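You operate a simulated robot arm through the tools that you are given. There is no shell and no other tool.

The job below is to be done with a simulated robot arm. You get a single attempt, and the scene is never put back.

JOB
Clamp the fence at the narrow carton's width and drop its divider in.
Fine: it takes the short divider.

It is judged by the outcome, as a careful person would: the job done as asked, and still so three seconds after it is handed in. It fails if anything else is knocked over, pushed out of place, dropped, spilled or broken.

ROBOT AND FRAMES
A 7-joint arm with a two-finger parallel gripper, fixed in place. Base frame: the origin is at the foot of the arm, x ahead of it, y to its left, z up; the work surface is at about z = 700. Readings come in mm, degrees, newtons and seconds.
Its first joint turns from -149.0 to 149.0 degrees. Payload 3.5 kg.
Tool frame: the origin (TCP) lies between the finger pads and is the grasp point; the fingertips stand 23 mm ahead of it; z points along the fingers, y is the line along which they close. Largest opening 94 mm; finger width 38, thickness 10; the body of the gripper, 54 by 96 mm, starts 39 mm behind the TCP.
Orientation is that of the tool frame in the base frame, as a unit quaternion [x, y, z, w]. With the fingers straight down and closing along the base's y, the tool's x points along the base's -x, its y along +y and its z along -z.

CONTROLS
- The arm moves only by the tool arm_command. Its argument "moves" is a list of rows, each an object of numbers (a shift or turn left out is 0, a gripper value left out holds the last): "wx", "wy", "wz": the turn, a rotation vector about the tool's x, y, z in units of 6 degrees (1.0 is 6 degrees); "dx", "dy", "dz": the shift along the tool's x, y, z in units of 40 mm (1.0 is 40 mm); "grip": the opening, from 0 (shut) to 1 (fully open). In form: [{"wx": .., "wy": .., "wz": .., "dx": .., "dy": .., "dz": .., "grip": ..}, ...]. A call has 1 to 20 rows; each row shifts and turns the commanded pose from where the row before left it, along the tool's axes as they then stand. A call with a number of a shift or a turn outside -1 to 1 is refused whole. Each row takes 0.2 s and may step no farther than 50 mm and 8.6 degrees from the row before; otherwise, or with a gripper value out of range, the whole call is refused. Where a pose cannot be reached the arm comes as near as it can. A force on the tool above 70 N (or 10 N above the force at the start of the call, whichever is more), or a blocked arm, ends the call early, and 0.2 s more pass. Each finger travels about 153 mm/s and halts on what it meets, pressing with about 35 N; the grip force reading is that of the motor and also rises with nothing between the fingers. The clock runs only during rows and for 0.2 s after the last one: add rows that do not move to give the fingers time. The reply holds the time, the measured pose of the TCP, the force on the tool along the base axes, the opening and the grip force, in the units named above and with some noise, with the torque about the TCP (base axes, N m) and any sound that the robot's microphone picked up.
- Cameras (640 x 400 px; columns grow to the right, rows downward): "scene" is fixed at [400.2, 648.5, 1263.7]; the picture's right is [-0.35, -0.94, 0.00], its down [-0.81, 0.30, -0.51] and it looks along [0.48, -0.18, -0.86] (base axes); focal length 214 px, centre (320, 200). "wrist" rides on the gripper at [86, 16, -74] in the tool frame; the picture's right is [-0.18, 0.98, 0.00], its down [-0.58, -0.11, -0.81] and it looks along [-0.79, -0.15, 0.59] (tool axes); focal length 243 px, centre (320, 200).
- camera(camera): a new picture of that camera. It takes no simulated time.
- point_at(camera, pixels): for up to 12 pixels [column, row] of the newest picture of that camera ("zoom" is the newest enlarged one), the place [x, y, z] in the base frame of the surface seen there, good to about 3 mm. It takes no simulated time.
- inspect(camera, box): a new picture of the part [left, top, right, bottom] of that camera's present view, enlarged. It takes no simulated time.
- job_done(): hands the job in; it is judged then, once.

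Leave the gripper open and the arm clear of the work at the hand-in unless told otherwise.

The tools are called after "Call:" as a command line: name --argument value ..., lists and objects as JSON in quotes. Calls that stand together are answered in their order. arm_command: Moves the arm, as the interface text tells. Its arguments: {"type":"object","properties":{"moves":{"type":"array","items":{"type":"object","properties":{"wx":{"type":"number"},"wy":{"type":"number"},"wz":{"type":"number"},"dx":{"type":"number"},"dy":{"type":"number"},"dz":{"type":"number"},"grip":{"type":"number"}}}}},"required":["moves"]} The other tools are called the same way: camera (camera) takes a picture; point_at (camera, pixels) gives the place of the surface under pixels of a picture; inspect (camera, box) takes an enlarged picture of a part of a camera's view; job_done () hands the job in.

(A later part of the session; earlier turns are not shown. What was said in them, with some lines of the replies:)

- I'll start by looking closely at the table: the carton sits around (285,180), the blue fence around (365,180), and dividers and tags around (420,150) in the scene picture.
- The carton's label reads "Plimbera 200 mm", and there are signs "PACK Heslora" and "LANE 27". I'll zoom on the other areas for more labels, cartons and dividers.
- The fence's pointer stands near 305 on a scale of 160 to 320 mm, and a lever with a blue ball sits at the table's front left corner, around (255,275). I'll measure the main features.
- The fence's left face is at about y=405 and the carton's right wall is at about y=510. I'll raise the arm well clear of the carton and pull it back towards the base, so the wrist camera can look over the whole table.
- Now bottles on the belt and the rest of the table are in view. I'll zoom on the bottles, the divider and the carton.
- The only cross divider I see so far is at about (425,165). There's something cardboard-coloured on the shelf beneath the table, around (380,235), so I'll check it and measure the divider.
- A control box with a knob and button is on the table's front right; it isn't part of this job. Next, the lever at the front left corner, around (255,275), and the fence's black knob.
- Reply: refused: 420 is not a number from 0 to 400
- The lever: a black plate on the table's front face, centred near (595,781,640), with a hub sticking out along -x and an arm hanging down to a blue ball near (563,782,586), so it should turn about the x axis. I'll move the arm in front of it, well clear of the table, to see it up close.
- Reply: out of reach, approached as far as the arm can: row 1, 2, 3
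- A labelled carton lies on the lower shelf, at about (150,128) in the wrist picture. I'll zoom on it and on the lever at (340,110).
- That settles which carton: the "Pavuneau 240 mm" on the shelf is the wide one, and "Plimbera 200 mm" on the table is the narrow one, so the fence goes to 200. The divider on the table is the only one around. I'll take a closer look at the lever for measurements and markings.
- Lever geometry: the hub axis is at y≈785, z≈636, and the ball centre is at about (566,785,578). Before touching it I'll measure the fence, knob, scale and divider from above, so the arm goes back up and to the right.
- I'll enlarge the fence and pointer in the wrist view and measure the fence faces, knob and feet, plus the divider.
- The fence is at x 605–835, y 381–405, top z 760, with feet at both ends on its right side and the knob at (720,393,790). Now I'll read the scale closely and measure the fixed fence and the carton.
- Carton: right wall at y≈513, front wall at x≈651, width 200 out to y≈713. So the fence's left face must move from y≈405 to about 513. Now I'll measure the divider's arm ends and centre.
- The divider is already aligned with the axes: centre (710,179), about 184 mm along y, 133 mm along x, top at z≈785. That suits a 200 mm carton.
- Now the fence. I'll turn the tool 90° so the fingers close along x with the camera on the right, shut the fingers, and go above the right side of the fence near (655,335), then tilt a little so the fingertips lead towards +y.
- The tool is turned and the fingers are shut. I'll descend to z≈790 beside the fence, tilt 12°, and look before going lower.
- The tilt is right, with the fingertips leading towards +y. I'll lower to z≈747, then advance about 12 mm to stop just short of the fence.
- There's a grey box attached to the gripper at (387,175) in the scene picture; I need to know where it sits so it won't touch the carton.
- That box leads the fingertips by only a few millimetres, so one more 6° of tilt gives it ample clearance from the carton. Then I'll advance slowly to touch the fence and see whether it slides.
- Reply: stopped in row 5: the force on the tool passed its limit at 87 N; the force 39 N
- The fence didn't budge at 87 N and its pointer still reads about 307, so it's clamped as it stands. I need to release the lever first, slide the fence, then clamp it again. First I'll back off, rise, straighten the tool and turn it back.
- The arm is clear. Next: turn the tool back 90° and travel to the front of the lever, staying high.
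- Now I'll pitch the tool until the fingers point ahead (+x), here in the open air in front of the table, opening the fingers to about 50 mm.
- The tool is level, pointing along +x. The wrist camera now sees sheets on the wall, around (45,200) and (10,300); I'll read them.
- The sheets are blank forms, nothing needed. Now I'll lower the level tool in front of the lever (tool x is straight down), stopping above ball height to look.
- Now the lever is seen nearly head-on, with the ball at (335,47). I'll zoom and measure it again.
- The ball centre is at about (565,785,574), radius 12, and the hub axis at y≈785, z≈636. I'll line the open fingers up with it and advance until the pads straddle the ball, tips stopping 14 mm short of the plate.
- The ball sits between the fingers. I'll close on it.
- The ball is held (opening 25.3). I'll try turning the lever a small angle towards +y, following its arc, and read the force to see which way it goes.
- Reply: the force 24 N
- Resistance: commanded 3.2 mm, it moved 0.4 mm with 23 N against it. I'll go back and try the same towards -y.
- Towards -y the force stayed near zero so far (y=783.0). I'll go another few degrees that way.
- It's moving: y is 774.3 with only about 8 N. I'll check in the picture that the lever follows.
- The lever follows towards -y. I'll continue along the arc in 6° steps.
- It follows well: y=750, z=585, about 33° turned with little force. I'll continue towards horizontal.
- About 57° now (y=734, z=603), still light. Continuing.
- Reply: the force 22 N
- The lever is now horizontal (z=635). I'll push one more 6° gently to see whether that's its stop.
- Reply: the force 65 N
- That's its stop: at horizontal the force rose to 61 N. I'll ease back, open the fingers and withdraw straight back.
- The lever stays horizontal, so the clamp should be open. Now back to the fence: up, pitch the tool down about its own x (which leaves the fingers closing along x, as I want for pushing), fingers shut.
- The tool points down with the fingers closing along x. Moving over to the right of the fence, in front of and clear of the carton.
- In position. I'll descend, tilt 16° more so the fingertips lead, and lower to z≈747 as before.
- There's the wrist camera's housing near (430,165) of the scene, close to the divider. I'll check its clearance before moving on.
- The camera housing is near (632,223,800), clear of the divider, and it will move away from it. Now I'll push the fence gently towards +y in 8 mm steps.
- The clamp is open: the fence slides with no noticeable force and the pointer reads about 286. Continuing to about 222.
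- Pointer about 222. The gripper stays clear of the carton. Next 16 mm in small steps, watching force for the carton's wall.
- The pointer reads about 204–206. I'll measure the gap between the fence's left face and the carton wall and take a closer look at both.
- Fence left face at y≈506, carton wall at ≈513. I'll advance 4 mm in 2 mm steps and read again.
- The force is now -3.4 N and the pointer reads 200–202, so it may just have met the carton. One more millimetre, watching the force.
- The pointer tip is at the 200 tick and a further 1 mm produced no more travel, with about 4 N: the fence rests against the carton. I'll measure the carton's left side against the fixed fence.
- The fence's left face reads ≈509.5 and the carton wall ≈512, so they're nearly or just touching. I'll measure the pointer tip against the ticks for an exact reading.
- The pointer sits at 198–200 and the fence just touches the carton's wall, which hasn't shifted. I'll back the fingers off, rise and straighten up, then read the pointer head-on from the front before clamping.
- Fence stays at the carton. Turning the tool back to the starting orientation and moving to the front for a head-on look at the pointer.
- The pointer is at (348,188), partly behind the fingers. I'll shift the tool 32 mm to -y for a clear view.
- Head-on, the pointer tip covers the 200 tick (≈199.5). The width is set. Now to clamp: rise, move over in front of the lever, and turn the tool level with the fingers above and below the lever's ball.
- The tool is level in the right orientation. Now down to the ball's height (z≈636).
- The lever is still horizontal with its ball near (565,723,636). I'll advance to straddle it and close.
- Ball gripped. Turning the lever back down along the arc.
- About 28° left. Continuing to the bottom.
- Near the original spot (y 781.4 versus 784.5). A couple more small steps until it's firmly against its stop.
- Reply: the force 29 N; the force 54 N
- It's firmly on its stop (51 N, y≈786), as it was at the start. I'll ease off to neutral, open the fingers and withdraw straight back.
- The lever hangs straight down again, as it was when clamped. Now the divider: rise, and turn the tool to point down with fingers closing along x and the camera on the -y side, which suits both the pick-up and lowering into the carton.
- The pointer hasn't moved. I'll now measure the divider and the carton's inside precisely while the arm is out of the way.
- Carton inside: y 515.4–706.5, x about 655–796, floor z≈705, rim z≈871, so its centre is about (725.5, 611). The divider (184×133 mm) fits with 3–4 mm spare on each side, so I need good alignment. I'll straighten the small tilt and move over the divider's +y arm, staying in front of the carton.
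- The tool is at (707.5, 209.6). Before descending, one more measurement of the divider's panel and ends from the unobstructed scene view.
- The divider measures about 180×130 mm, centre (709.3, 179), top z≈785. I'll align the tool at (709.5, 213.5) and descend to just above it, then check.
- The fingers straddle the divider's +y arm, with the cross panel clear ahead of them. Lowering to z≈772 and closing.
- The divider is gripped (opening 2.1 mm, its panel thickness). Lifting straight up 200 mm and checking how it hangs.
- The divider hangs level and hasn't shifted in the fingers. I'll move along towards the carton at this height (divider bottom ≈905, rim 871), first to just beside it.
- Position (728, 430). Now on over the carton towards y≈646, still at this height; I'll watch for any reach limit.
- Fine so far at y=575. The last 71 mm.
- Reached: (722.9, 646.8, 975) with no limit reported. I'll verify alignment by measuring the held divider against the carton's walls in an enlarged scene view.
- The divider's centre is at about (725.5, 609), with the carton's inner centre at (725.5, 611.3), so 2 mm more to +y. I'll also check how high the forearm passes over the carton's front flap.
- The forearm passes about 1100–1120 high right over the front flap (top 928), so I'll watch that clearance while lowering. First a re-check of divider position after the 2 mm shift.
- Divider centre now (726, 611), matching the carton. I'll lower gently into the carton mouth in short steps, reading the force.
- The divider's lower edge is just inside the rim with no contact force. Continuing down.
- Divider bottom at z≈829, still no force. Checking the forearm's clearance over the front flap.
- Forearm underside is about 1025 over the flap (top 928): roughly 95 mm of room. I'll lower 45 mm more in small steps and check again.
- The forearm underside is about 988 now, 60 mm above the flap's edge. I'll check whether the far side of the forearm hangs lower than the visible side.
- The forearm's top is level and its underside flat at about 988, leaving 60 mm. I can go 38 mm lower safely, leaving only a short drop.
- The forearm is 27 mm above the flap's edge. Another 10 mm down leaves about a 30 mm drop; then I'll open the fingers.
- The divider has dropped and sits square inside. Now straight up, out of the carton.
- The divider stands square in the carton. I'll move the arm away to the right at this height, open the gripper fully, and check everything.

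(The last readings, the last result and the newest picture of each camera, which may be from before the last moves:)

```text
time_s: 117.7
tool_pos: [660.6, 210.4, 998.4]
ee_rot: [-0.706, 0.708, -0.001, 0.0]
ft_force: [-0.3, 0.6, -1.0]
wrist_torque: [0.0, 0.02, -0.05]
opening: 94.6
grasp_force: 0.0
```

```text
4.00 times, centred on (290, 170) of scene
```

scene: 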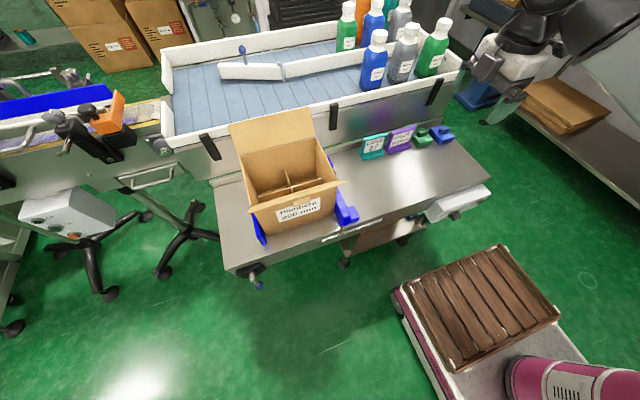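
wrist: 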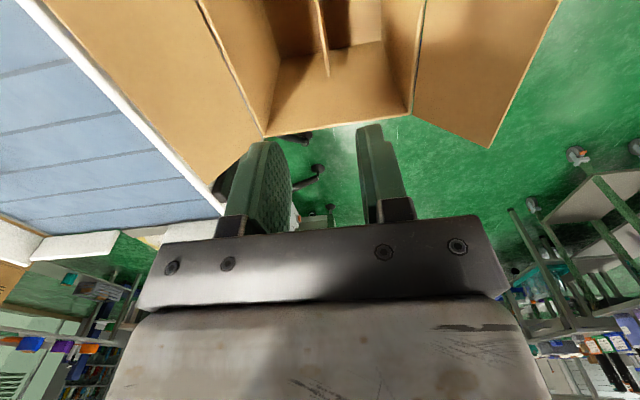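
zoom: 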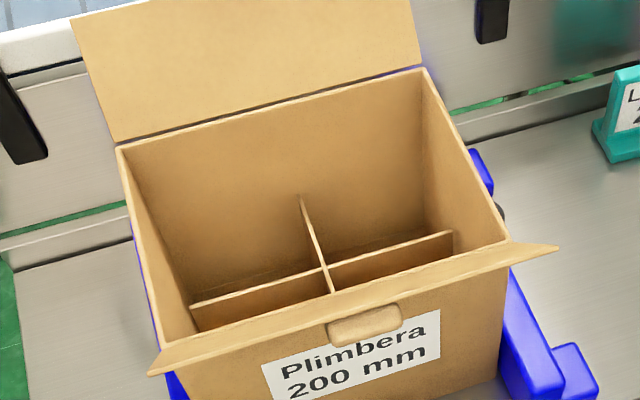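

The divider looks flat and square. I'll confirm its top is level at the expected height (≈789), and check the pointer and lever once more.

Call:
point_at --camera "zoom" --pixels '[[323, 266], [205, 303], [260, 284], [440, 237], [390, 250], [303, 200], [312, 230], [332, 288]]'

Call:
inspect --camera "scene" --box '[335, 222, 361, 240]'

Call:
inspect --camera "scene" --box '[220, 230, 310, 310]'

```text
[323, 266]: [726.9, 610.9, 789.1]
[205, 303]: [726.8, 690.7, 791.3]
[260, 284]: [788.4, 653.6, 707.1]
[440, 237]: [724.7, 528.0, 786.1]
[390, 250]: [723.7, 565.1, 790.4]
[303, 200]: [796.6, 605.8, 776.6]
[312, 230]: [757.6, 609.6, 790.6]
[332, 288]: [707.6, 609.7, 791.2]
```

```text
16.00 times, centred on (348, 231) of scene
```

zoom: 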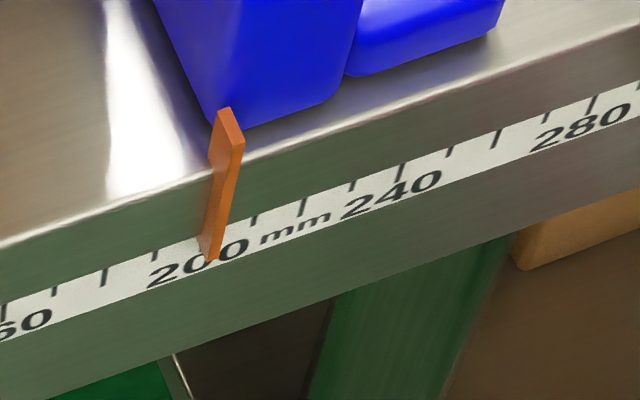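

```text
5.00 times, centred on (265, 270) of scene
```

zoom: 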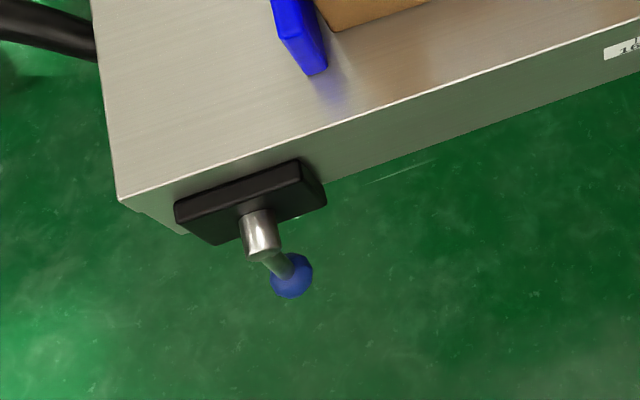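

The divider's top is level at z≈789, centred at (726, 611) in the carton. The pointer is on 200 and the lever is back at its clamped stop. The signs and blocks are where they were, the gripper is open and the arm is clear, so I'm handing in.

Call:
job_done

```text
The job is handed in.
```

The fence is set to 200 mm for the narrow carton (Plimbera) and the clamp lever is back down. The divider is flat and square inside the carton.

- **Fence:** It was clamped at about 307 when I started. I released the lever, slid the fence until it just touched the carton, and turned the lever back to its stop. Read head-on before clamping, the pointer was at about 199.5, and it hasn't moved since.
- **Clamp:** I didn't push on the fence again after clamping. I'm going by the lever being back at the stop where it held the fence firm at the start.
- **Divider:** It was the only one I saw, about 180 × 130 mm. I lowered it into the carton and let it drop the last 30 mm or so. Its top is level.

I saw nothing else knocked or moved. The gripper is open and the arm is clear of the table.
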